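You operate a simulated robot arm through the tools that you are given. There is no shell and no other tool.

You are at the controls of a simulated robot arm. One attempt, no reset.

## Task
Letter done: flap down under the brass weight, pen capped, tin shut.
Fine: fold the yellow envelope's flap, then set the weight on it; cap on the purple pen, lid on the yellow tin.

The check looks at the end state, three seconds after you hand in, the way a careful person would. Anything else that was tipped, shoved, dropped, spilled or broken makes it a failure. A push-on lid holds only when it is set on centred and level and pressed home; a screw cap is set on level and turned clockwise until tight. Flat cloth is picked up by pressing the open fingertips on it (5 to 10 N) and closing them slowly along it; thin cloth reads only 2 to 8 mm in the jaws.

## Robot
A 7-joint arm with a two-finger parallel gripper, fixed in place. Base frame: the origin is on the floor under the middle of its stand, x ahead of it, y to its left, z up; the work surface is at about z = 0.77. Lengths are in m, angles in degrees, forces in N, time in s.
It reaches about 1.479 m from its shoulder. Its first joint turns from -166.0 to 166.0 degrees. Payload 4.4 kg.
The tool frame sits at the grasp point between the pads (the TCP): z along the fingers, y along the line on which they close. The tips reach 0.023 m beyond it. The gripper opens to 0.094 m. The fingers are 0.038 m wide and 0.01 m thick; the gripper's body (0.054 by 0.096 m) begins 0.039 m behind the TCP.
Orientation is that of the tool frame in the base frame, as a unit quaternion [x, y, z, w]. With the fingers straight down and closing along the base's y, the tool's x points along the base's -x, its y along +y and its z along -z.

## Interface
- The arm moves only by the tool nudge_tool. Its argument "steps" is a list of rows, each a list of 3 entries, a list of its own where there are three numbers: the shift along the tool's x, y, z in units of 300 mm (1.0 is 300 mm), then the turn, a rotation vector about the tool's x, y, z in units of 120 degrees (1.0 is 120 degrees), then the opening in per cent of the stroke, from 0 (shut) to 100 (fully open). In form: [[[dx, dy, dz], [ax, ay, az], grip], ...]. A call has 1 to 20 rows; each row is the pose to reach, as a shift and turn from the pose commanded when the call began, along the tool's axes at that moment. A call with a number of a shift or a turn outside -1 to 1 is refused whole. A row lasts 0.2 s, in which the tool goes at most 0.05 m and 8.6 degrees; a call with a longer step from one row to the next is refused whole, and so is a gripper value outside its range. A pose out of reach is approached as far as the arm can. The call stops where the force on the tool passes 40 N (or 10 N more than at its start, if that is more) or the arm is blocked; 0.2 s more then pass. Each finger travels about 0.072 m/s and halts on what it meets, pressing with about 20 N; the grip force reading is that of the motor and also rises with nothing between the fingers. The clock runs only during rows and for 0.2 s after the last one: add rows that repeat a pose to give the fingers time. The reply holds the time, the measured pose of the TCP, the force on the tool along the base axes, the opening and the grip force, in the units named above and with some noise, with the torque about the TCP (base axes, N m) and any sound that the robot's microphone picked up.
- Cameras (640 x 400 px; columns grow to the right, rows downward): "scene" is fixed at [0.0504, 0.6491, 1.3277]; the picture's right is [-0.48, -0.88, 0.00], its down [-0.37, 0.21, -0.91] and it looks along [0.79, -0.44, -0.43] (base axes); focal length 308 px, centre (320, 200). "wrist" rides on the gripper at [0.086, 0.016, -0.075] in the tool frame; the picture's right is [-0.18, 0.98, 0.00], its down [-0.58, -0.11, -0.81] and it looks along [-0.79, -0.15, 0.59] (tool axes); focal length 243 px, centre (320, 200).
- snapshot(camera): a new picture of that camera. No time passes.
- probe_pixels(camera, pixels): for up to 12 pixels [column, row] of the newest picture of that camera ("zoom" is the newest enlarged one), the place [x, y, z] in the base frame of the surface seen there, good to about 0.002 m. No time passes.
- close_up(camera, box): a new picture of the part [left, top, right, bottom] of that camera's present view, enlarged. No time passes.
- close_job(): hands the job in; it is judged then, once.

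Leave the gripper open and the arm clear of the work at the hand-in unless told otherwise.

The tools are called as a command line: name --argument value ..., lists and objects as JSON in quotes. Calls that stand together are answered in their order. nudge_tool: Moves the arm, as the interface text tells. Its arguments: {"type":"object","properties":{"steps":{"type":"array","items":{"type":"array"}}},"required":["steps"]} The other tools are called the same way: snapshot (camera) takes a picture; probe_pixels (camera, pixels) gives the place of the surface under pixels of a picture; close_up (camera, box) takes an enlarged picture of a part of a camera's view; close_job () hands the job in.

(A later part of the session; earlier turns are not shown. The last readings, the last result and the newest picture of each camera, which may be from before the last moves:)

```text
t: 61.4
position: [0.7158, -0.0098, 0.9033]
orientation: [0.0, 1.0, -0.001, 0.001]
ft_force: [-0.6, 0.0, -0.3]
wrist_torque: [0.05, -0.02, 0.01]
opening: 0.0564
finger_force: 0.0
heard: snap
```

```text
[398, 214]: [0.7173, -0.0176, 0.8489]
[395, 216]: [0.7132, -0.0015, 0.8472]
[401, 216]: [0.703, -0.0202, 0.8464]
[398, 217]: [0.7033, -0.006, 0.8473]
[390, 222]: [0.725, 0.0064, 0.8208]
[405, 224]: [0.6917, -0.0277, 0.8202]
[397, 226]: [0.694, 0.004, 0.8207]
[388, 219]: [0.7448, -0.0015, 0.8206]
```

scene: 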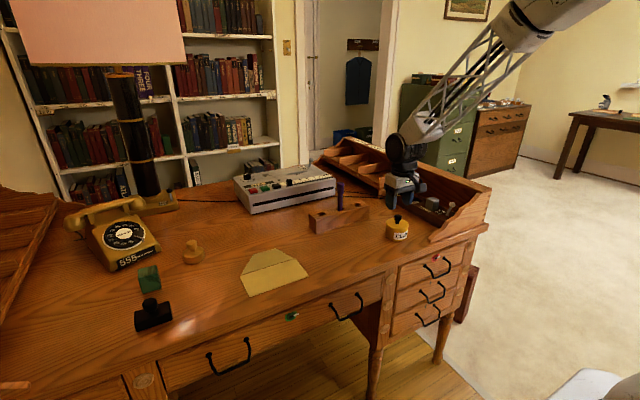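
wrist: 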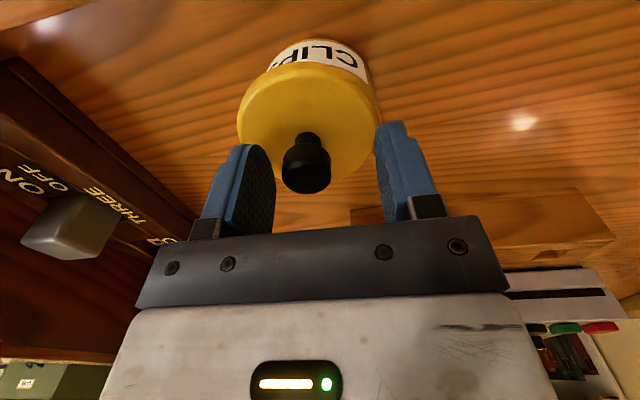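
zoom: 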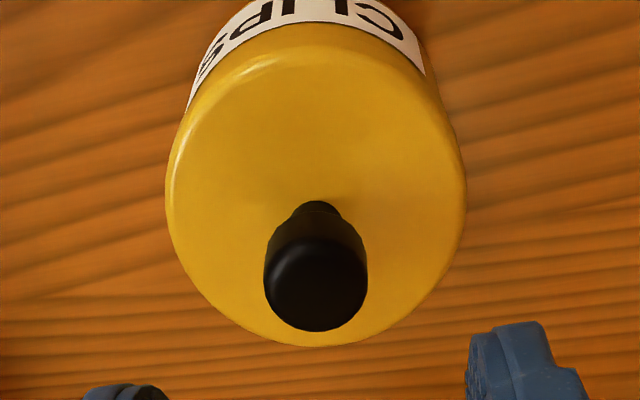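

The knob top centre is about (0.710, -0.0105) at z 0.849. I shut the fingers, centre over it, come down to just above and press in small steps.

nudge_tool --steps '[[[0.0143, 0.0017, 0], [0, 0, 0], 30], [[0.0143, 0.0017, 0], [0, 0, 0], 0], [[0.0143, 0.0017, 0], [0, 0, 0], 0], [[0.0143, 0.0017, 0.05], [0, 0, 0], 0], [[0.0143, 0.0017, 0.08], [0, 0, 0], 0], [[0.0143, 0.0017, 0.095], [0, 0, 0], 0], [[0.0143, 0.0017, 0.1], [0, 0, 0], 0], [[0.0143, 0.0017, 0.1], [0, 0, 0], 0]]'

close_up --camera "scene" --box '[376, 202, 416, 237]'

close_up --camera "wrist" --box '[200, 20, 440, 170]'

```text
t: 63.2
position: [0.711, -0.0099, 0.8725]
orientation: [0.0, 1.0, 0.0, 0.002]
ft_force: [-1.3, -0.4, 1.7]
wrist_torque: [0.03, 0.02, -0.02]
opening: 0.0
finger_force: 19.9
```

```text
11.43 times, centred on (396, 220) of scene
```

zoom: 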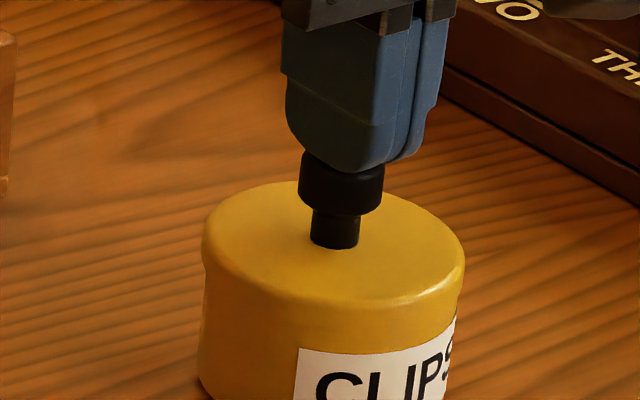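

```text
2.67 times, centred on (320, 95) of wrist
```

zoom: 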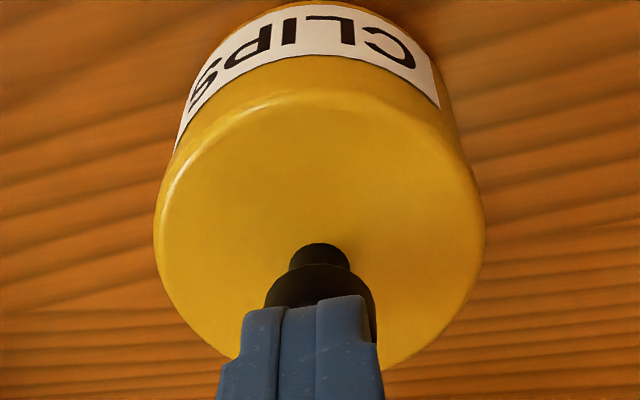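

The fingertips are on the knob top, squarely over it. I press down gradually.

nudge_tool --steps '[[[0, 0, 0.001], [0, 0, 0], 0], [[0, 0, 0.002], [0, 0, 0], 0], [[0, 0, 0.003], [0, 0, 0], 0], [[0, 0, 0.004], [0, 0, 0], 0], [[0, 0, 0.004], [0, 0, 0], 0], [[0, 0, 0.004], [0, 0, 0], 0]]'

```text
t: 64.6
position: [0.7091, -0.0102, 0.8715]
orientation: [0.001, 1.0, 0.0, 0.003]
ft_force: [-1.3, 9.2, 23.9]
wrist_torque: [0.21, 0.14, -0.03]
opening: 0.0001
finger_force: 20.6
```

It reads 24 N down, with some sideways load of 9 N in +y. I counter that with a small +y shift and press a bit more.

nudge_tool --steps '[[[0, 0.001, 0.0005], [0, 0, 0], 0], [[0, 0.001, 0.001], [0, 0, 0], 0], [[0, 0.001, 0.0015], [0, 0, 0], 0], [[0, 0.001, 0.0015], [0, 0, 0], 0]]'

close_up --camera "scene" --box '[380, 212, 412, 237]'

```text
t: 65.6
position: [0.7098, -0.011, 0.8713]
orientation: [0.0, 1.0, 0.0, 0.002]
ft_force: [2.1, -4.5, 32.7]
wrist_torque: [-0.13, 0.09, 0.0]
opening: 0.0002
finger_force: 20.0
```

```text
16.00 times, centred on (396, 224) of scene
```

zoom: 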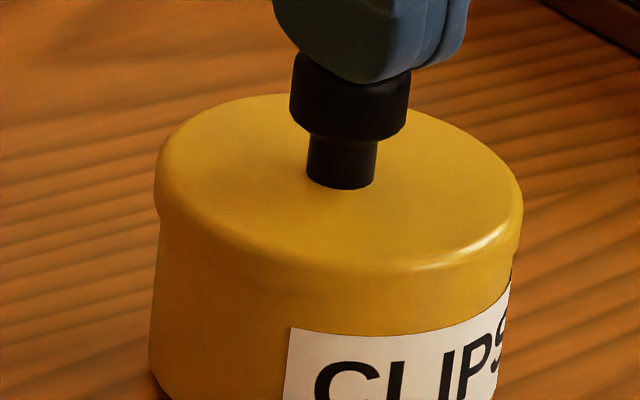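

It reads 32.7 N with a good seat. I'll repeat the pull test more delicately to learn how well it holds: rise, open, re-grip the knob and lift in sub-millimetre steps.

nudge_tool --steps '[[[0, 0, -0.02], [0, 0, 0], 0], [[0, 0, -0.1], [0, 0, 0], 0], [[0, 0, -0.1], [0, 0, 0], 30], [[0, 0, -0.1], [0, 0, 0], 60], [[0, 0, -0.1], [0, 0, 0], 60], [[0, 0, 0], [0, 0, 0], 60], [[0, 0, 0.05], [0, 0, 0], 60], [[0, 0, 0.073], [0, 0, 0], 60], [[0, 0, 0.073], [0, 0, 0], 40], [[0, 0, 0.073], [0, 0, 0], 30], [[0, 0, 0.073], [0, 0, 0], 27], [[0, 0, 0.073], [0, 0, 0], 25], [[0, 0, 0.073], [0, 0, 0], 23], [[0, 0, 0.073], [0, 0, 0], 15], [[0, 0, 0.073], [0, 0, 0], 5], [[0, 0, 0.073], [0, 0, 0], 5]]'

close_up --camera "scene" --box '[380, 212, 412, 237]'

```text
t: 69.0
position: [0.7098, -0.01, 0.8481]
orientation: [0.0, 1.0, -0.001, 0.002]
ft_force: [-0.5, 0.3, 0.5]
wrist_torque: [0.02, -0.01, 0.0]
opening: 0.022
finger_force: 20.2
heard: snap
```

```text
16.00 times, centred on (396, 224) of scene
```

zoom: 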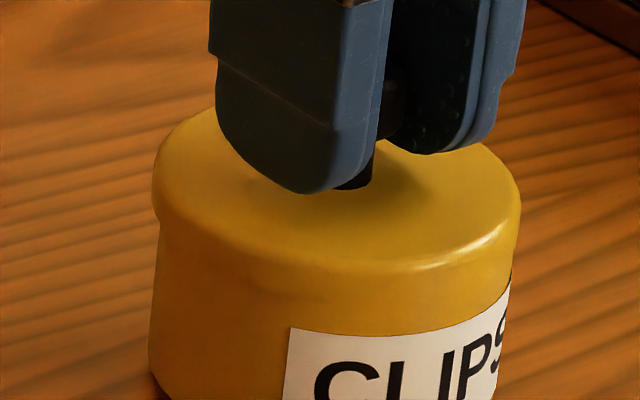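

A snap came during that call. I need to know whether gripping unlatched the lid or it is held, so I lift in tiny steps and watch the force.

nudge_tool --steps '[[[0, 0, -0.001], [0, 0, 0], 5], [[0, 0, -0.002], [0, 0, 0], 5], [[0, 0, -0.002], [0, 0, 0], 5]]'

nudge_tool --steps '[[[0, 0, -0.001], [0, 0, 0], 5], [[0, 0, -0.002], [0, 0, 0], 5], [[0, 0, -0.002], [0, 0, 0], 5]]'

nudge_tool --steps '[[[0, 0, -0.002], [0, 0, 0], 5], [[0, 0, -0.004], [0, 0, 0], 5], [[0, 0, -0.004], [0, 0, 0], 5]]'

close_up --camera "scene" --box '[380, 212, 412, 242]'

```text
t: 69.8
position: [0.7102, -0.0105, 0.8499]
orientation: [0.0, 1.0, -0.001, 0.002]
ft_force: [-0.3, 0.4, -0.4]
wrist_torque: [-0.01, 0.03, -0.01]
opening: 0.0219
finger_force: 19.9
```

```text
t: 70.6
position: [0.7094, -0.0094, 0.8501]
orientation: [0.0, 1.0, 0.0, 0.002]
ft_force: [0.6, -0.3, -0.7]
wrist_torque: [0.02, 0.0, -0.01]
opening: 0.0219
finger_force: 20.3
```

```text
t: 71.4
position: [0.7086, -0.0095, 0.8513]
orientation: [0.0, 1.0, -0.001, 0.002]
ft_force: [-0.6, -0.6, 0.3]
wrist_torque: [-0.01, 0.01, -0.03]
opening: 0.0222
finger_force: 20.2
```

```text
13.33 times, centred on (396, 227) of scene
```

zoom: 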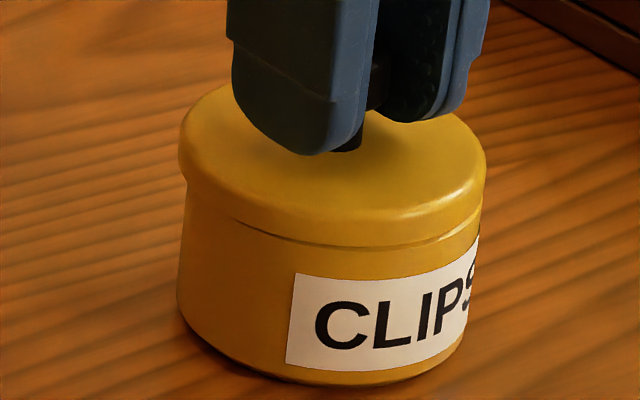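

The lid lifted off freely with no new snap, so closing the jaws on the knob is what unlatched it. Lid and tin look well centred now. I lower and press lightly in the grip to see whether it latches under force.

nudge_tool --steps '[[[0, 0, 0.004], [0, 0, 0], 5], [[0, 0, 0.008], [0, 0, 0], 5], [[0, 0, 0.01], [0, 0, 0], 5], [[0, 0, 0.011], [0, 0, 0], 5], [[0, 0, 0.012], [0, 0, 0], 5], [[0, 0, 0.012], [0, 0, 0], 5]]'

```text
t: 72.8
position: [0.7101, -0.0103, 0.8478]
orientation: [0.0, 1.0, 0.0, 0.002]
ft_force: [2.5, 9.9, 19.6]
wrist_torque: [0.1, -0.08, 0.02]
opening: 0.0223
finger_force: 20.1
```

No latch yet at 19.6 N. Comparing the latched states (lid centre near 338–339.5 in the 16x scene zoom) with now (336.5), the lid should be about 0.5 mm further toward -y. I unload, shift -0.5 mm in y and press again.

nudge_tool --steps '[[[0, 0, -0.003], [0, 0, 0], 5], [[0, 0, -0.004], [0, 0, 0], 5], [[0, -0.0018, -0.004], [0, 0, 0], 5], [[0, -0.0018, -0.002], [0, 0, 0], 5], [[0, -0.0018, 0], [0, 0, 0], 5], [[0, -0.0018, 0.001], [0, 0, 0], 5], [[0, -0.0018, 0.001], [0, 0, 0], 5]]'

close_up --camera "scene" --box '[380, 212, 412, 237]'

```text
t: 74.4
position: [0.7122, -0.0116, 0.847]
orientation: [0.0, 1.0, 0.0, 0.002]
ft_force: [-4.4, 6.6, 19.3]
wrist_torque: [0.08, -0.06, 0.07]
opening: 0.0224
finger_force: 20.2
```

```text
16.00 times, centred on (396, 224) of scene
```

zoom: 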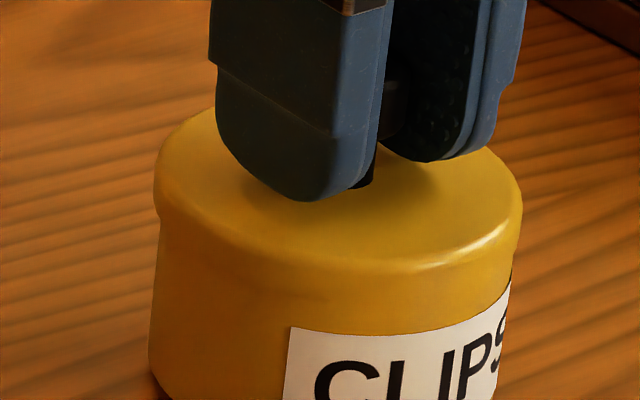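

No snap at 19 N here. I add more push, up to about 30 N.

nudge_tool --steps '[[[0, -0.001, 0.001], [0, 0, 0], 5], [[0, -0.001, 0.002], [0, 0, 0], 5], [[0, -0.001, 0.003], [0, 0, 0], 5], [[0, -0.001, 0.004], [0, 0, 0], 5], [[0, -0.001, 0.004], [0, 0, 0], 5]]'

```text
t: 75.6
position: [0.7101, -0.0113, 0.8462]
orientation: [0.0, 1.0, 0.0, 0.002]
ft_force: [1.8, -2.2, 20.5]
wrist_torque: [-0.03, -0.07, -0.02]
opening: 0.0219
finger_force: 19.3
```

The fingers slip on the knob at about 20 N. I unload and release again, listening.

nudge_tool --steps '[[[0, 0, -0.002], [0, 0, 0], 5], [[0, 0, -0.0035], [0, 0, 0], 5], [[0, 0, -0.0035], [0, 0, 0], 5]]'

nudge_tool --steps '[[[0, 0, 0], [0, 0, 0], 28], [[0, 0, 0], [0, 0, 0], 34], [[0, 0, 0], [0, 0, 0], 40]]'

close_up --camera "scene" --box '[380, 212, 412, 237]'

```text
t: 76.4
position: [0.7097, -0.0109, 0.8458]
orientation: [0.0, 1.0, 0.0, 0.001]
ft_force: [-0.1, 1.2, 0.2]
wrist_torque: [-0.01, 0.02, -0.03]
opening: 0.0224
finger_force: 20.3
```

```text
t: 77.2
position: [0.7092, -0.0111, 0.8475]
orientation: [0.001, 1.0, 0.0, 0.002]
ft_force: [0.2, 1.1, 0.0]
wrist_torque: [0.01, -0.03, -0.01]
opening: 0.0374
finger_force: 0.0
heard: snap
```

```text
16.00 times, centred on (396, 224) of scene
```

zoom: 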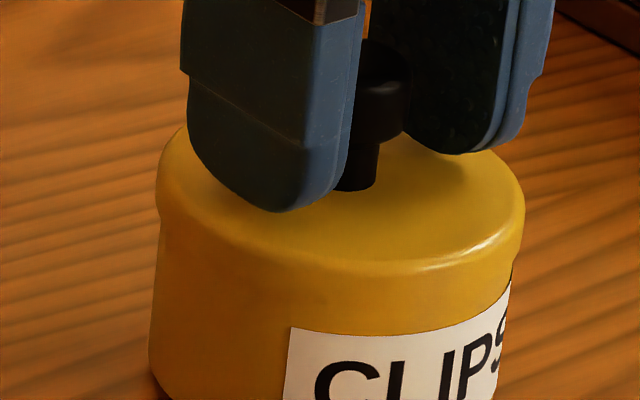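

It snapped on release again, and the lid pulled itself to the same centred spot (155–525). I'll do a very gentle side-push test on the knob with one finger (about 1–3 N at most) to confirm it is held.

nudge_tool --steps '[[[0, -0.01, 0], [0, 0, 0], 40], [[0, -0.02, 0], [0, 0, 0], 40], [[0, -0.023, 0], [0, 0, 0], 40], [[0, -0.023, 0], [0, 0, 0], 40]]'

nudge_tool --steps '[[[0, -0.001, 0], [0, 0, 0], 40], [[0, -0.002, 0], [0, 0, 0], 40], [[0, -0.002, 0], [0, 0, 0], 40]]'

close_up --camera "scene" --box '[380, 212, 412, 237]'

```text
t: 78.2
position: [0.7088, -0.0186, 0.847]
orientation: [0.001, 1.0, 0.0, 0.002]
ft_force: [-0.1, 1.3, 0.3]
wrist_torque: [0.03, 0.0, 0.0]
opening: 0.038
finger_force: 0.1
```

```text
t: 79.0
position: [0.7103, -0.019, 0.8474]
orientation: [0.0, 1.0, 0.001, 0.003]
ft_force: [0.5, -0.5, -0.1]
wrist_torque: [-0.01, 0.0, 0.0]
opening: 0.0378
finger_force: 0.3
```

```text
16.00 times, centred on (396, 224) of scene
```

zoom: 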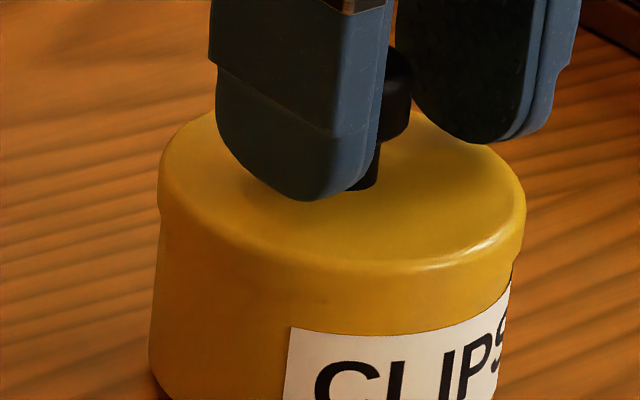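

The finger is at or near contact. I push another 0.6 mm in fine steps and read the force.

nudge_tool --steps '[[[0, -0.001, 0], [0, 0, 0], 40], [[0, -0.002, 0], [0, 0, 0], 40], [[0, -0.002, 0], [0, 0, 0], 40]]'

close_up --camera "scene" --box '[380, 212, 412, 237]'

```text
t: 79.8
position: [0.7103, -0.0195, 0.8462]
orientation: [0.0, 1.0, 0.0, 0.001]
ft_force: [-0.1, 0.9, 0.8]
wrist_torque: [-0.01, -0.02, -0.02]
opening: 0.0378
finger_force: 0.0
heard: snap
```

```text
16.00 times, centred on (396, 224) of scene
```

zoom: 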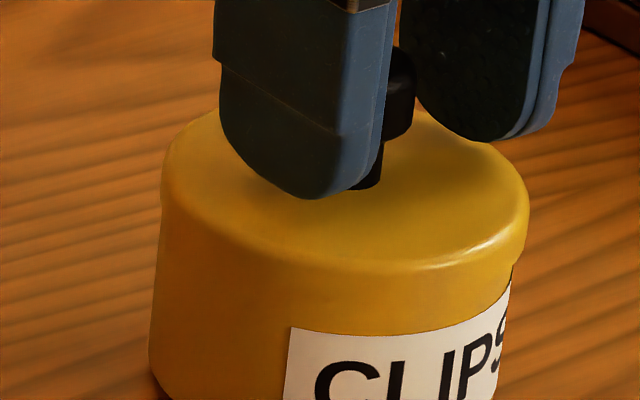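

A snap with almost no force, and the lid slid about 1 mm relative to the tin (now 160–529). So the snap marks the lid entering or leaving its centred seat, and it isn't firmly held yet. I push it gently back with the other finger in fine steps to find the seat, then press it from above.

nudge_tool --steps '[[[0, 0.02, 0], [0, 0, 0], 40], [[0, 0.04, 0], [0, 0, 0], 40], [[0, 0.05, 0], [0, 0, 0], 40], [[0, 0.0515, 0], [0, 0, 0], 40], [[0, 0.0515, 0], [0, 0, 0], 40]]'

close_up --camera "scene" --box '[380, 212, 412, 237]'

```text
t: 81.0
position: [0.7099, -0.0052, 0.8463]
orientation: [-0.001, 1.0, 0.0, 0.001]
ft_force: [0.0, -1.9, 1.6]
wrist_torque: [-0.04, -0.01, -0.01]
opening: 0.0389
finger_force: 0.9
heard: snap
```

```text
16.00 times, centred on (396, 224) of scene
```

zoom: 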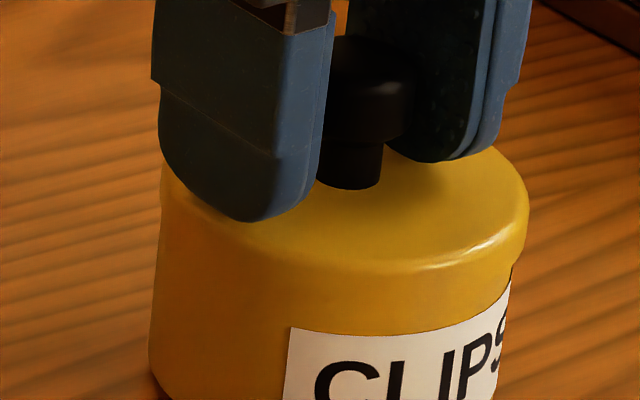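

A snap again as the first finger let go, and now the second finger feels 1.9 N while the lid hasn't moved (still about 529 at right). So the lid re-latches when undisturbed and does hold some force. I push +y in 0.15 mm steps to see at what force it gives, which also re-centres it.

nudge_tool --steps '[[[0, 0.0005, 0], [0, 0, 0], 40], [[0, 0.0005, 0], [0, 0, 0], 40]]'

nudge_tool --steps '[[[0, 0.0005, 0], [0, 0, 0], 40], [[0, 0.0005, 0], [0, 0, 0], 40]]'

nudge_tool --steps '[[[0, 0.0005, 0], [0, 0, 0], 40], [[0, 0.0005, 0], [0, 0, 0], 40]]'

close_up --camera "scene" --box '[380, 212, 412, 237]'

```text
t: 81.6
position: [0.7094, -0.005, 0.8447]
orientation: [0.0, 1.0, 0.0, 0.002]
ft_force: [0.0, -0.3, -0.1]
wrist_torque: [-0.01, 0.0, 0.01]
opening: 0.0376
finger_force: 0.2
```

```text
t: 82.2
position: [0.7097, -0.0032, 0.8471]
orientation: [0.0, 1.0, 0.0, 0.002]
ft_force: [1.1, -0.1, -0.3]
wrist_torque: [0.0, 0.0, 0.0]
opening: 0.0381
finger_force: 0.2
```

```text
t: 82.8
position: [0.7105, -0.0029, 0.8462]
orientation: [0.001, 1.0, 0.0, 0.002]
ft_force: [0.5, -0.9, 0.1]
wrist_torque: [-0.01, 0.01, -0.02]
opening: 0.038
finger_force: 0.5
```

```text
16.00 times, centred on (396, 224) of scene
```

zoom: 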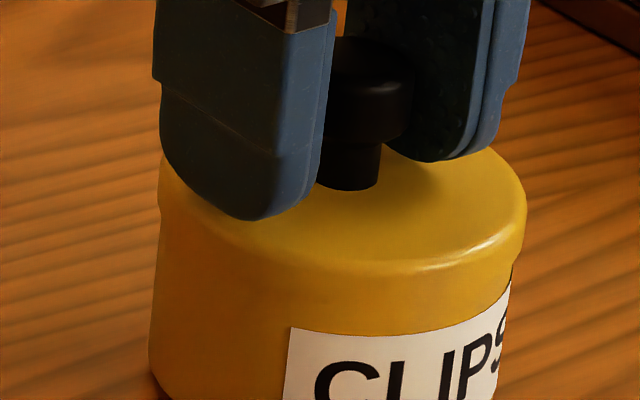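

The lid is at about 527 on the right, close to my computed ideal centre. I back the finger off to the middle, listen, and check the view from the wrist.

nudge_tool --steps '[[[0, -0.005, 0], [0, 0, 0], 40], [[0, -0.015, 0], [0, 0, 0], 40], [[0, -0.025, 0], [0, 0, 0], 40], [[0, -0.025, 0], [0, 0, 0], 40]]'

nudge_tool --steps '[[[0, 0, -0.08], [0, 0, 0], 40], [[0, 0, -0.18], [0, 0, 0], 40], [[0, 0, -0.18], [0, 0, 0], 40]]'

close_up --camera "scene" --box '[380, 212, 412, 237]'

close_up --camera "wrist" --box '[200, 0, 440, 150]'

```text
t: 83.8
position: [0.7105, -0.0114, 0.8469]
orientation: [0.0, 1.0, 0.0, 0.002]
ft_force: [-0.2, 0.6, -0.6]
wrist_torque: [0.02, -0.02, 0.01]
opening: 0.0376
finger_force: 0.0
```

```text
t: 84.6
position: [0.7103, -0.0117, 0.9015]
orientation: [-0.001, 1.0, 0.0, 0.001]
ft_force: [0.2, 0.4, -0.3]
wrist_torque: [0.01, -0.01, 0.0]
opening: 0.0376
finger_force: 0.1
```

```text
16.00 times, centred on (396, 224) of scene
```

zoom: 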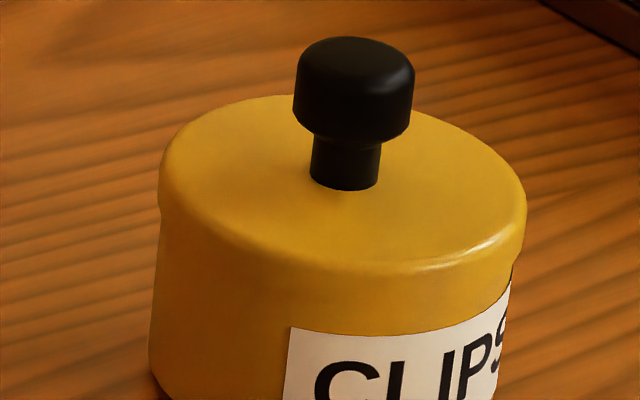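

```text
2.67 times, centred on (320, 75) of wrist
```

zoom: 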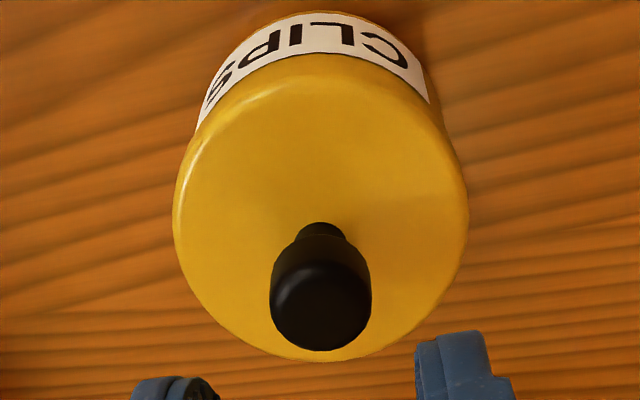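

The lid sits centred, edges 158–527. Now the top press again with closed fingers. I first get the knob position.

probe_pixels --camera "zoom" --pixels '[[321, 302], [275, 295], [367, 295], [321, 345], [300, 330], [345, 330], [321, 320], [310, 310], [332, 310], [321, 315]]'

```text
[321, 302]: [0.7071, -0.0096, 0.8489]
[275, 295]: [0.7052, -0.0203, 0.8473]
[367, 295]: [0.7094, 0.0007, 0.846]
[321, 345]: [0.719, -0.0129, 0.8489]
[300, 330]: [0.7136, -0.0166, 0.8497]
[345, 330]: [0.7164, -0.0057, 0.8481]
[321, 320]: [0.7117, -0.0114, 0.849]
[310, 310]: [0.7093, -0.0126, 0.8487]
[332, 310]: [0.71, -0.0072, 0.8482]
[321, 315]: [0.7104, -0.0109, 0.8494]
```

The knob centre is about (0.709, -0.0102), matching the tin centre from the same camera. I shut the fingers, centre over it and go to contact.

nudge_tool --steps '[[[0.0043, 0.0043, 0], [0, 0, 0], 10], [[0.0043, 0.0043, 0], [0, 0, 0], 0], [[0.0043, 0.0043, 0], [0, 0, 0], 0], [[0.0043, 0.0043, 0.05], [0, 0, 0], 0], [[0.0043, 0.0043, 0.08], [0, 0, 0], 0], [[0.0043, 0.0043, 0.092], [0, 0, 0], 0], [[0.0043, 0.0043, 0.096], [0, 0, 0], 0], [[0.0043, 0.0043, 0.096], [0, 0, 0], 0]]'

nudge_tool --steps '[[[0, 0, 0.001], [0, 0, 0], 0], [[0, 0, 0.002], [0, 0, 0], 0], [[0, 0, 0.002], [0, 0, 0], 0]]'

```text
t: 86.4
position: [0.7086, -0.0116, 0.8726]
orientation: [0.0, 1.0, 0.0, 0.002]
ft_force: [-0.4, 1.7, 7.9]
wrist_torque: [0.02, 0.07, -0.03]
opening: 0.0
finger_force: 20.1
```

```text
t: 87.2
position: [0.709, -0.009, 0.8716]
orientation: [0.001, 1.0, -0.001, 0.002]
ft_force: [-7.2, -6.6, 23.6]
wrist_torque: [-0.18, 0.21, -0.01]
opening: 0.0
finger_force: 20.2
```

It reads 24 N down. I continue to the mid-30s.

nudge_tool --steps '[[[0, 0, 0.0007], [0, 0, 0], 0], [[0, 0, 0.0012], [0, 0, 0], 0], [[0, 0, 0.0012], [0, 0, 0], 0], [[0, 0, 0.0012], [0, 0, 0], 0]]'

nudge_tool --steps '[[[0, 0, 0.0003], [0, 0, 0], 0], [[0, 0, 0.0003], [0, 0, 0], 0], [[0, 0, 0.0003], [0, 0, 0], 0]]'

```text
t: 88.2
position: [0.7093, -0.0095, 0.8712]
orientation: [0.0, 1.0, -0.001, 0.002]
ft_force: [-4.8, -10.2, 28.5]
wrist_torque: [-0.24, 0.11, -0.04]
opening: 0.0002
finger_force: 20.3
```

```text
t: 89.0
position: [0.708, -0.0094, 0.8722]
orientation: [0.0, 1.0, 0.0, 0.001]
ft_force: [-8.1, -3.4, 28.8]
wrist_torque: [-0.07, 0.14, -0.02]
opening: 0.0
finger_force: 20.1
```

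There is a persistent side load toward -x/-y. I relax it by shifting 0.4 mm that way, and add a little more push.

nudge_tool --steps '[[[0.0013, -0.0013, 0], [0, 0, 0], 0], [[0.0013, -0.0013, 0.0008], [0, 0, 0], 0], [[0.0013, -0.0013, 0.0012], [0, 0, 0], 0], [[0.0013, -0.0013, 0.0012], [0, 0, 0], 0]]'

close_up --camera "scene" --box '[380, 212, 412, 237]'

```text
t: 90.0
position: [0.7095, -0.01, 0.871]
orientation: [-0.001, 1.0, 0.0, 0.003]
ft_force: [6.8, 10.0, 30.7]
wrist_torque: [0.26, -0.16, 0.01]
opening: 0.0
finger_force: 19.7
```

```text
16.00 times, centred on (396, 224) of scene
```

zoom: 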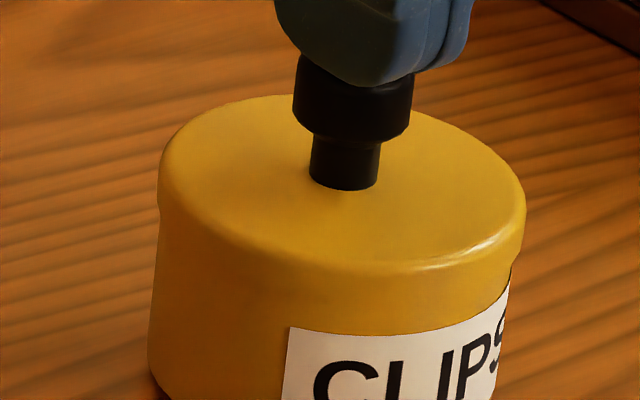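

The side load flipped sign, so half that shift is right. I move back 0.2 mm and press to the high 30s.

nudge_tool --steps '[[[-0.0006, 0.0008, 0], [0, 0, 0], 0], [[-0.0006, 0.0008, 0.0006], [0, 0, 0], 0], [[-0.0006, 0.0008, 0.001], [0, 0, 0], 0], [[-0.0006, 0.0008, 0.001], [0, 0, 0], 0]]'

```text
t: 91.0
position: [0.7082, -0.0097, 0.8733]
orientation: [0.0, 1.0, 0.0, 0.003]
ft_force: [4.0, 1.2, 42.9]
wrist_torque: [0.02, -0.05, -0.02]
opening: 0.0001
finger_force: 19.8
```

42.9 N straight down with little side load and no new sound. Now I lift off slowly and listen.

nudge_tool --steps '[[[0, 0, -0.003], [0, 0, 0], 0], [[0, 0, -0.006], [0, 0, 0], 0], [[0, 0, -0.02], [0, 0, 0], 0], [[0, 0, -0.1], [0, 0, 0], 0], [[0, 0, -0.1], [0, 0, 0], 0]]'

close_up --camera "scene" --box '[380, 212, 412, 237]'

close_up --camera "wrist" --box '[200, 0, 440, 150]'

```text
t: 92.2
position: [0.7076, -0.0098, 0.9]
orientation: [0.0, 1.0, -0.001, 0.001]
ft_force: [0.0, -0.6, 0.4]
wrist_torque: [0.01, 0.0, 0.0]
opening: 0.0
finger_force: 20.4
```

```text
16.00 times, centred on (396, 224) of scene
```

zoom: 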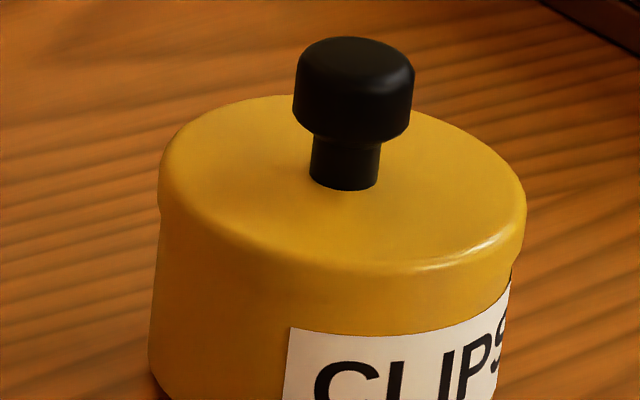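

```text
2.67 times, centred on (320, 75) of wrist
```

zoom: 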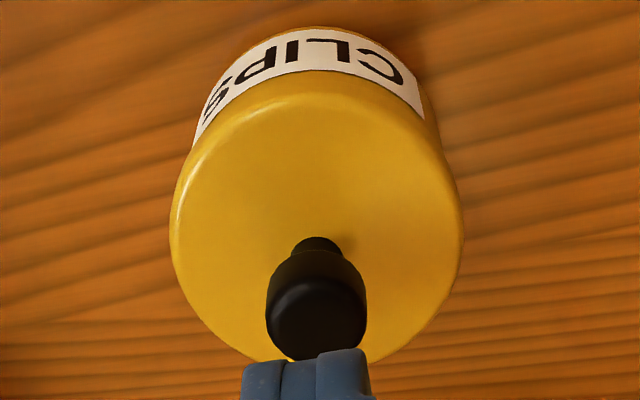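

There was no snap on lifting off, so the lid is undisturbed. I do a careful hold test: open fingers around the knob, approach from +y and push in 0.15 mm steps, ready to stop at a few newtons.

nudge_tool --steps '[[[0, 0, 0], [0, 0, 0], 25], [[0, 0, 0], [0, 0, 0], 40], [[0, 0, 0], [0, 0, 0], 40], [[0, 0, 0.08], [0, 0, 0], 40], [[0, 0, 0.15], [0, 0, 0], 40], [[0, 0, 0.175], [0, 0, 0], 40], [[0, -0.012, 0.175], [0, 0, 0], 40], [[0, -0.022, 0.175], [0, 0, 0], 40], [[0, -0.025, 0.175], [0, 0, 0], 40], [[0, -0.025, 0.175], [0, 0, 0], 40]]'

close_up --camera "scene" --box '[380, 212, 412, 237]'

```text
t: 94.4
position: [0.7075, -0.0175, 0.8474]
orientation: [0.0, 1.0, 0.0, 0.001]
ft_force: [-0.1, -0.5, 0.5]
wrist_torque: [0.0, 0.01, 0.01]
opening: 0.0375
finger_force: 0.1
```

```text
16.00 times, centred on (396, 224) of scene
```

zoom: 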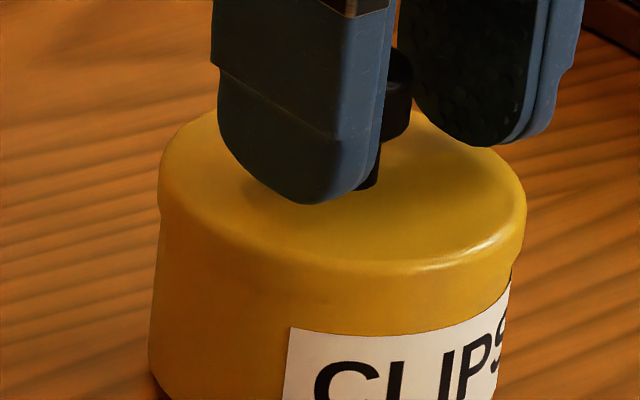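

nudge_tool --steps '[[[0, -0.0007, 0], [0, 0, 0], 40], [[0, -0.0007, 0], [0, 0, 0], 40]]'

nudge_tool --steps '[[[0, -0.0007, 0], [0, 0, 0], 40], [[0, -0.0007, 0], [0, 0, 0], 40]]'

nudge_tool --steps '[[[0, -0.0007, 0], [0, 0, 0], 40], [[0, -0.0007, 0], [0, 0, 0], 40]]'

close_up --camera "scene" --box '[380, 212, 412, 237]'

```text
t: 95.0
position: [0.7089, -0.0182, 0.8482]
orientation: [0.0, 1.0, -0.001, 0.002]
ft_force: [0.0, 0.0, 0.5]
wrist_torque: [0.0, 0.03, 0.01]
opening: 0.0375
finger_force: 0.1
```

```text
t: 95.6
position: [0.7088, -0.0173, 0.8483]
orientation: [0.0, 1.0, 0.0, 0.002]
ft_force: [-0.5, -0.3, -0.3]
wrist_torque: [0.06, -0.01, -0.02]
opening: 0.0374
finger_force: 0.0
```

```text
t: 96.2
position: [0.7079, -0.0184, 0.8483]
orientation: [0.001, 1.0, 0.0, 0.002]
ft_force: [-0.4, -0.4, 0.1]
wrist_torque: [-0.01, -0.01, -0.04]
opening: 0.0377
finger_force: 0.0
```

```text
16.00 times, centred on (396, 224) of scene
```

zoom: 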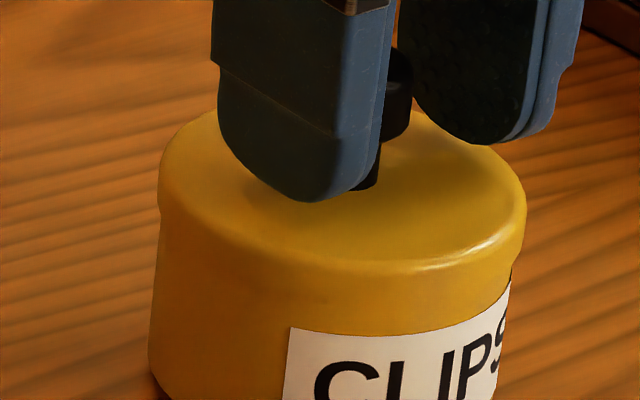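

There is no contact yet (lid still at 158–527). I continue in small steps.

nudge_tool --steps '[[[0, -0.001, 0], [0, 0, 0], 40], [[0, -0.001, 0], [0, 0, 0], 40]]'

nudge_tool --steps '[[[0, -0.001, 0], [0, 0, 0], 40], [[0, -0.001, 0], [0, 0, 0], 40]]'

close_up --camera "scene" --box '[380, 212, 412, 237]'

```text
t: 96.8
position: [0.7093, -0.0181, 0.8478]
orientation: [0.0, 1.0, 0.0, 0.002]
ft_force: [0.3, 0.0, 0.0]
wrist_torque: [-0.01, -0.02, 0.02]
opening: 0.0373
finger_force: 0.1
```

```text
t: 97.4
position: [0.7082, -0.0185, 0.8469]
orientation: [0.0, 1.0, 0.0, 0.002]
ft_force: [-0.6, 0.3, -0.9]
wrist_torque: [-0.02, 0.02, 0.01]
opening: 0.0382
finger_force: 0.5
```

```text
16.00 times, centred on (396, 224) of scene
```

zoom: 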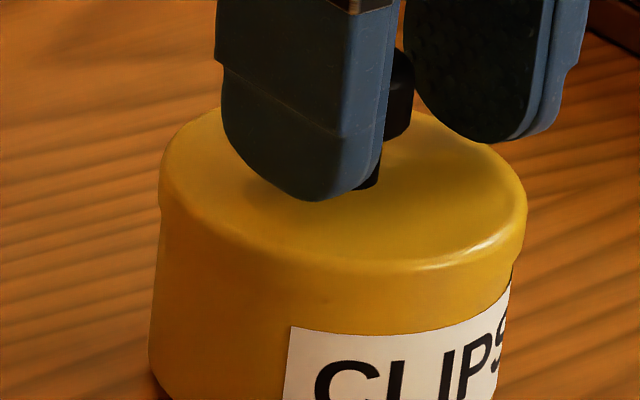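

The opening reads 0.0382 with 0.5 N on the finger, so contact is starting. A few more fine steps.

nudge_tool --steps '[[[0, -0.001, 0], [0, 0, 0], 40], [[0, -0.001, 0], [0, 0, 0], 40]]'

nudge_tool --steps '[[[0, -0.001, 0], [0, 0, 0], 40], [[0, -0.001, 0], [0, 0, 0], 40]]'

close_up --camera "scene" --box '[380, 212, 412, 237]'

```text
t: 98.0
position: [0.7092, -0.019, 0.8487]
orientation: [0.0, 1.0, 0.001, 0.002]
ft_force: [0.3, 0.8, 0.1]
wrist_torque: [0.02, 0.02, -0.02]
opening: 0.0384
finger_force: 1.0
```

```text
t: 98.6
position: [0.7085, -0.0187, 0.8487]
orientation: [0.0, 1.0, 0.0, 0.002]
ft_force: [0.1, 2.0, -0.5]
wrist_torque: [0.0, -0.04, 0.01]
opening: 0.0385
finger_force: 1.0
```

```text
16.00 times, centred on (396, 224) of scene
```

zoom: 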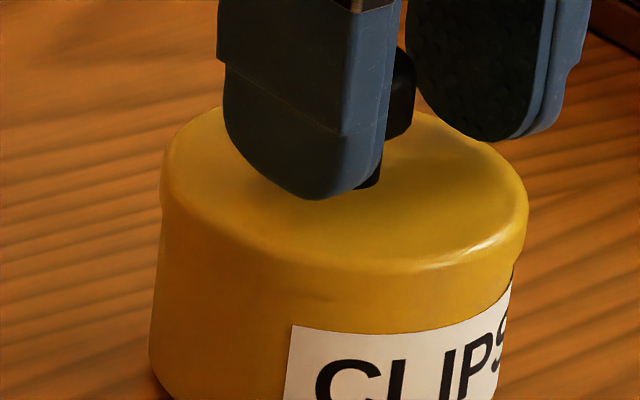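

Now 2 N of push moved lid and tin together (label edge 290→292, lid 158→160) with no snap, so the lid is holding on the tin after the 43 N press. I back off and rise without touching it again.

nudge_tool --steps '[[[0, 0.005, 0], [0, 0, 0], 40], [[0, 0.015, 0], [0, 0, 0], 40], [[0, 0.028, 0], [0, 0, 0], 40], [[0, 0.028, 0], [0, 0, 0], 40], [[0, 0.028, -0.08], [0, 0, 0], 40], [[0, 0.028, -0.2], [0, 0, 0], 40], [[0, 0.028, -0.35], [0, 0, 0], 40], [[0, 0.028, -0.5], [0, 0, 0], 40], [[0, 0.028, -0.5], [0, 0, 0], 40]]'

close_up --camera "scene" --box '[380, 212, 412, 237]'

snapshot --camera "scene"

```text
t: 100.6
position: [0.7084, -0.0104, 0.9969]
orientation: [0.001, 1.0, 0.0, 0.003]
ft_force: [0.7, -0.4, -0.2]
wrist_torque: [0.01, -0.03, 0.03]
opening: 0.0377
finger_force: 0.0
```

```text
16.00 times, centred on (396, 224) of scene
```

zoom: 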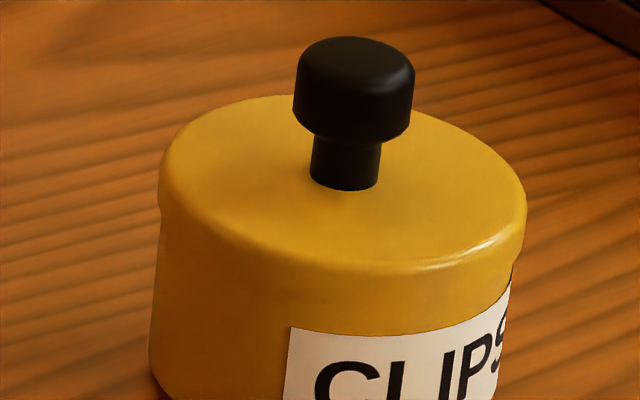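

```text
taken
```

scene: 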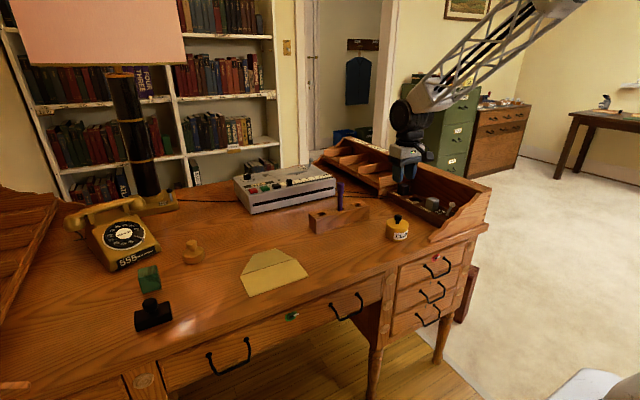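

The lid looks right: level, centred, and unchanged after the test. Pen and tin are done. Next the envelope. I travel at height (z≈1.0) to above it and look at the flap closely.

nudge_tool --steps '[[[0, 0.15, 0], [0, 0, 0], 40], [[0, 0.3, 0], [0, 0, 0], 40], [[0, 0.45, 0], [0, 0, 0], 40], [[0, 0.6, 0], [0, 0, 0], 40], [[0, 0.75, 0], [0, 0, 0], 40], [[0, 0.9, 0], [0, 0, 0], 40], [[0, 1.0, 0], [0, 0, 0], 40]]'

nudge_tool --steps '[[[0, 0.15, 0], [0, 0, 0], 20], [[0, 0.3, 0], [0, 0, 0], 0], [[0, 0.45, 0], [0, 0, 0], 0], [[0, 0.45, 0], [0, 0, 0], 0]]'

snapshot --camera "wrist"

close_up --camera "scene" --box '[230, 235, 326, 295]'

```text
t: 102.2
position: [0.7078, 0.288, 0.9972]
orientation: [0.0, 1.0, -0.001, 0.002]
ft_force: [1.0, -0.3, -0.2]
wrist_torque: [0.0, -0.04, -0.03]
opening: 0.0374
finger_force: 0.2
```

```text
t: 103.2
position: [0.7105, 0.4234, 0.9954]
orientation: [0.0, 1.0, 0.0, 0.001]
ft_force: [-1.4, 0.8, 0.1]
wrist_torque: [-0.04, -0.02, 0.01]
opening: 0.0
finger_force: 19.9
```

```text
taken
```

wrist: 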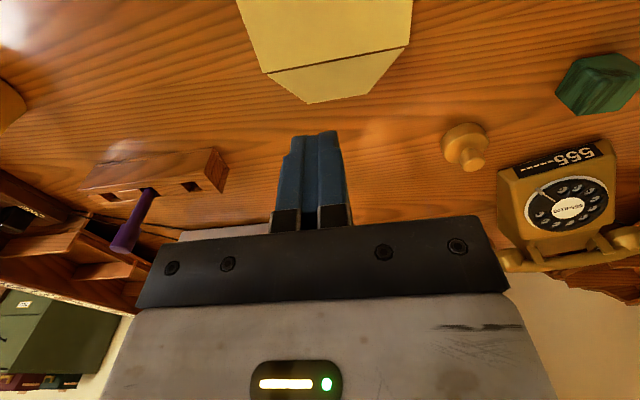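

```text
6.67 times, centred on (278, 265) of scene
```

zoom: 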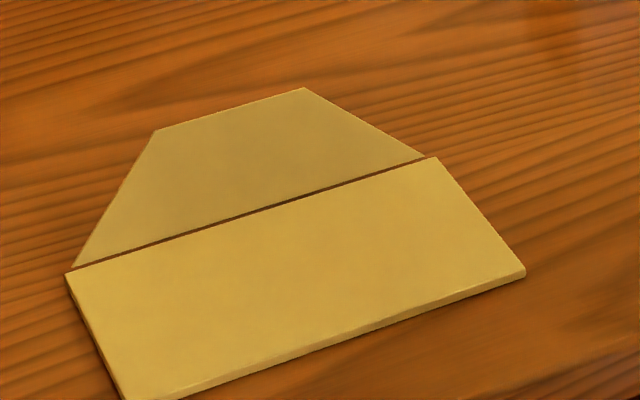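

I probe the flap's free edge, mid-flap, hinge line and body corners.

probe_pixels --camera "zoom" --pixels '[[160, 134], [302, 92], [232, 113], [235, 140], [240, 170], [245, 200], [80, 262], [415, 157], [250, 222], [72, 275], [436, 162], [518, 270]]'

probe_pixels --camera "wrist" --pixels '[[310, 101], [365, 93], [335, 95], [330, 80], [325, 70], [275, 72], [402, 47], [265, 65], [408, 40], [462, 135], [470, 155], [463, 165]]'

```text
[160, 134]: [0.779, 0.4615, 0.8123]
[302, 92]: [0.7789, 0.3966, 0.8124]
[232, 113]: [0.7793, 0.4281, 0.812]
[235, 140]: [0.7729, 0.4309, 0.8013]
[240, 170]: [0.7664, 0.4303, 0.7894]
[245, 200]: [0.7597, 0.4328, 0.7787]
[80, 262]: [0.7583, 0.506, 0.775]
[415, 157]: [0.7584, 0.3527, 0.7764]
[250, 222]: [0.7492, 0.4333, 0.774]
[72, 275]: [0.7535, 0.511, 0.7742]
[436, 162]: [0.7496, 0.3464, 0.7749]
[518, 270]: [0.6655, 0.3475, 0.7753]
```

```text
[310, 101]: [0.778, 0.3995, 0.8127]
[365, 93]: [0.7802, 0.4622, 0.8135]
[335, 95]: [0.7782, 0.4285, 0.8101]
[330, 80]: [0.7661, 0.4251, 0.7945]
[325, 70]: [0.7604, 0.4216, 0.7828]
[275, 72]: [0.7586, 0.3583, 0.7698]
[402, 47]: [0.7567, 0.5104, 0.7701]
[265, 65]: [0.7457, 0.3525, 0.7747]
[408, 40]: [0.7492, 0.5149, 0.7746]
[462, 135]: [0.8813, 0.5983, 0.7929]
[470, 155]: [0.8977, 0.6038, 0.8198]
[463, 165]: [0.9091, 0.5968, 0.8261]
```

The hinge is at x≈0.756, z≈0.772. The free edge is at x≈0.779, z≈0.812, spanning y 0.396–0.462, so the flap stands at about 60° and is 46 mm long. The body spans x 0.665–0.752. I check the clearance to the silver machine behind before going behind the flap.

probe_pixels --camera "scene" --pixels '[[244, 205], [250, 214], [290, 204], [335, 190], [236, 180], [285, 190], [310, 222], [160, 203]]'

```text
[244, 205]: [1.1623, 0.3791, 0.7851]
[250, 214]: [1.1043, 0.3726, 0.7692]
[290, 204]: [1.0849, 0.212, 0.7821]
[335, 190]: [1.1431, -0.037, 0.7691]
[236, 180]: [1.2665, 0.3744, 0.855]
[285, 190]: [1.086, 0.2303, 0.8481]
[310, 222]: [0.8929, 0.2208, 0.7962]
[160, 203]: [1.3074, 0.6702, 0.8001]
```

The machine is at x≥1.08, well clear. With the fingers shut I go behind the flap (x≈0.818, y≈0.429) and down until the tips are about 15 mm above the desk.

nudge_tool --steps '[[[-0.12, 0.006, 0], [0, 0, 0], 0], [[-0.24, 0.012, 0], [0, 0, 0], 0], [[-0.363, 0.0187, 0], [0, 0, 0], 0], [[-0.363, 0.0187, 0.14], [0, 0, 0], 0], [[-0.363, 0.0187, 0.28], [0, 0, 0], 0], [[-0.363, 0.0187, 0.42], [0, 0, 0], 0], [[-0.363, 0.0187, 0.54], [0, 0, 0], 0], [[-0.363, 0.0187, 0.615], [0, 0, 0], 0], [[-0.363, 0.0187, 0.615], [0, 0, 0], 0]]'

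snapshot --camera "wrist"

close_up --camera "scene" --box '[230, 225, 326, 285]'

```text
t: 105.2
position: [0.8167, 0.4289, 0.8141]
orientation: [0.0, 1.0, 0.0, 0.002]
ft_force: [-0.6, -0.2, -0.5]
wrist_torque: [-0.03, -0.02, -0.01]
opening: 0.0001
finger_force: 19.8
```

```text
taken
```

wrist: 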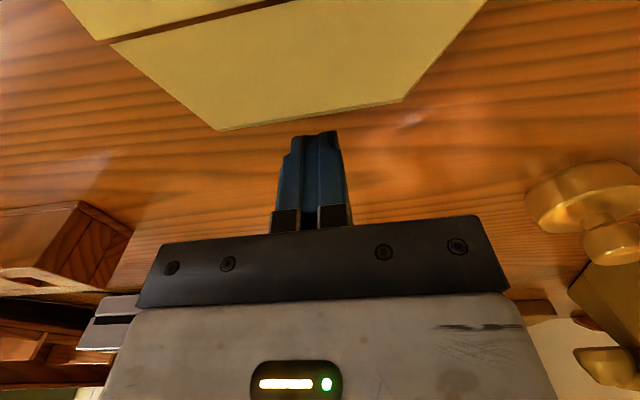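

```text
6.67 times, centred on (278, 255) of scene
```

zoom: 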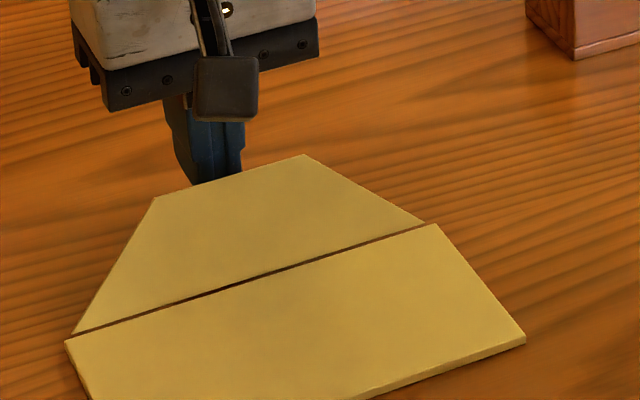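

The fingers are behind the flap, tips at z≈0.791. I sweep toward -x slowly in 8 mm rows and check midway.

nudge_tool --steps '[[[0.027, 0, 0], [0, 0, 0], 0], [[0.054, 0, 0], [0, 0, 0], 0], [[0.081, 0, 0], [0, 0, 0], 0], [[0.108, 0, 0], [0, 0, 0], 0], [[0.135, 0, 0], [0, 0, 0], 0], [[0.162, 0, 0], [0, 0, 0], 0], [[0.162, 0, 0], [0, 0, 0], 0]]'

close_up --camera "scene" --box '[230, 225, 326, 285]'

snapshot --camera "wrist"

```text
t: 106.8
position: [0.7704, 0.4305, 0.8139]
orientation: [0.0, 1.0, 0.0, 0.002]
ft_force: [0.6, 0.1, 0.4]
wrist_torque: [-0.02, -0.01, -0.01]
opening: 0.0
finger_force: 19.8
```

```text
6.67 times, centred on (278, 255) of scene
```

zoom: 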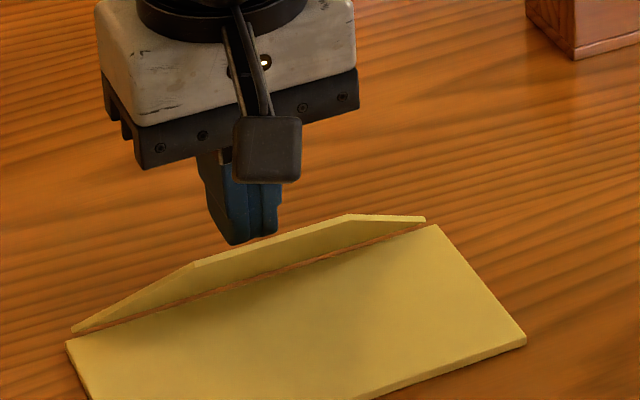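

```text
taken
```

wrist: 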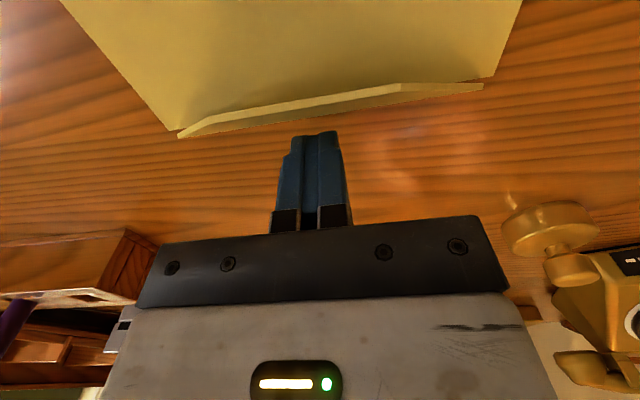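

The flap is folding forward past vertical with negligible force. I continue the sweep to x≈0.725.

nudge_tool --steps '[[[0.027, 0, 0], [0, 0, 0], 0], [[0.054, 0, 0], [0, 0, 0], 0], [[0.081, 0, 0], [0, 0, 0], 0], [[0.108, 0, 0.005], [0, 0, 0], 0], [[0.135, 0, 0.012], [0, 0, 0], 0], [[0.15, 0, 0.02], [0, 0, 0], 0], [[0.15, 0, 0.02], [0, 0, 0], 0]]'

close_up --camera "scene" --box '[230, 225, 326, 285]'

snapshot --camera "wrist"

```text
t: 108.4
position: [0.7233, 0.4296, 0.8077]
orientation: [0.0, 1.0, 0.0, 0.001]
ft_force: [0.0, 0.0, 0.0]
wrist_torque: [0.01, 0.02, 0.0]
opening: 0.0001
finger_force: 19.5
```

```text
6.67 times, centred on (278, 255) of scene
```

zoom: 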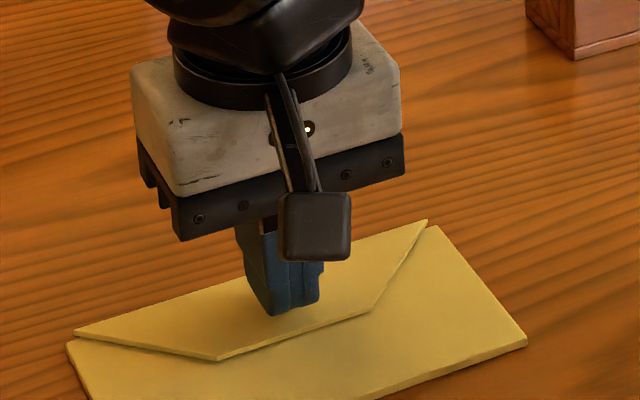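

```text
taken
```

wrist: 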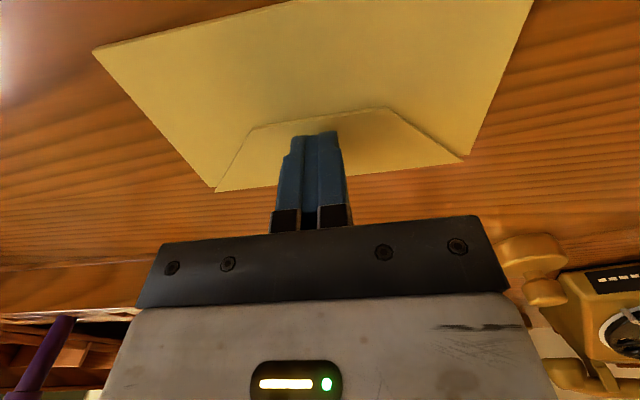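

The flap is nearly down. I press it onto the body in 1–2 mm steps to crease it, watching the force.

nudge_tool --steps '[[[0, 0, 0.008], [0, 0, 0], 0], [[0, 0, 0.016], [0, 0, 0], 0], [[0, 0, 0.021], [0, 0, 0], 0], [[0, 0, 0.024], [0, 0, 0], 0], [[0, 0, 0.024], [0, 0, 0], 0]]'

close_up --camera "scene" --box '[230, 225, 326, 285]'

```text
t: 109.6
position: [0.7253, 0.4306, 0.8016]
orientation: [0.0, 1.0, 0.0, 0.003]
ft_force: [1.2, -3.5, 14.7]
wrist_torque: [-0.1, -0.02, 0.05]
opening: 0.0001
finger_force: 20.5
```

```text
6.67 times, centred on (278, 255) of scene
```

zoom: 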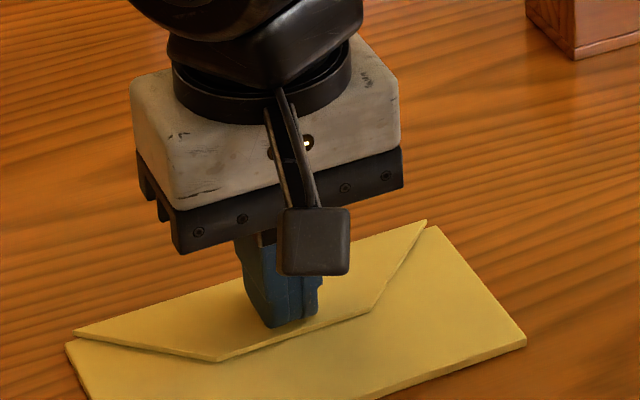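

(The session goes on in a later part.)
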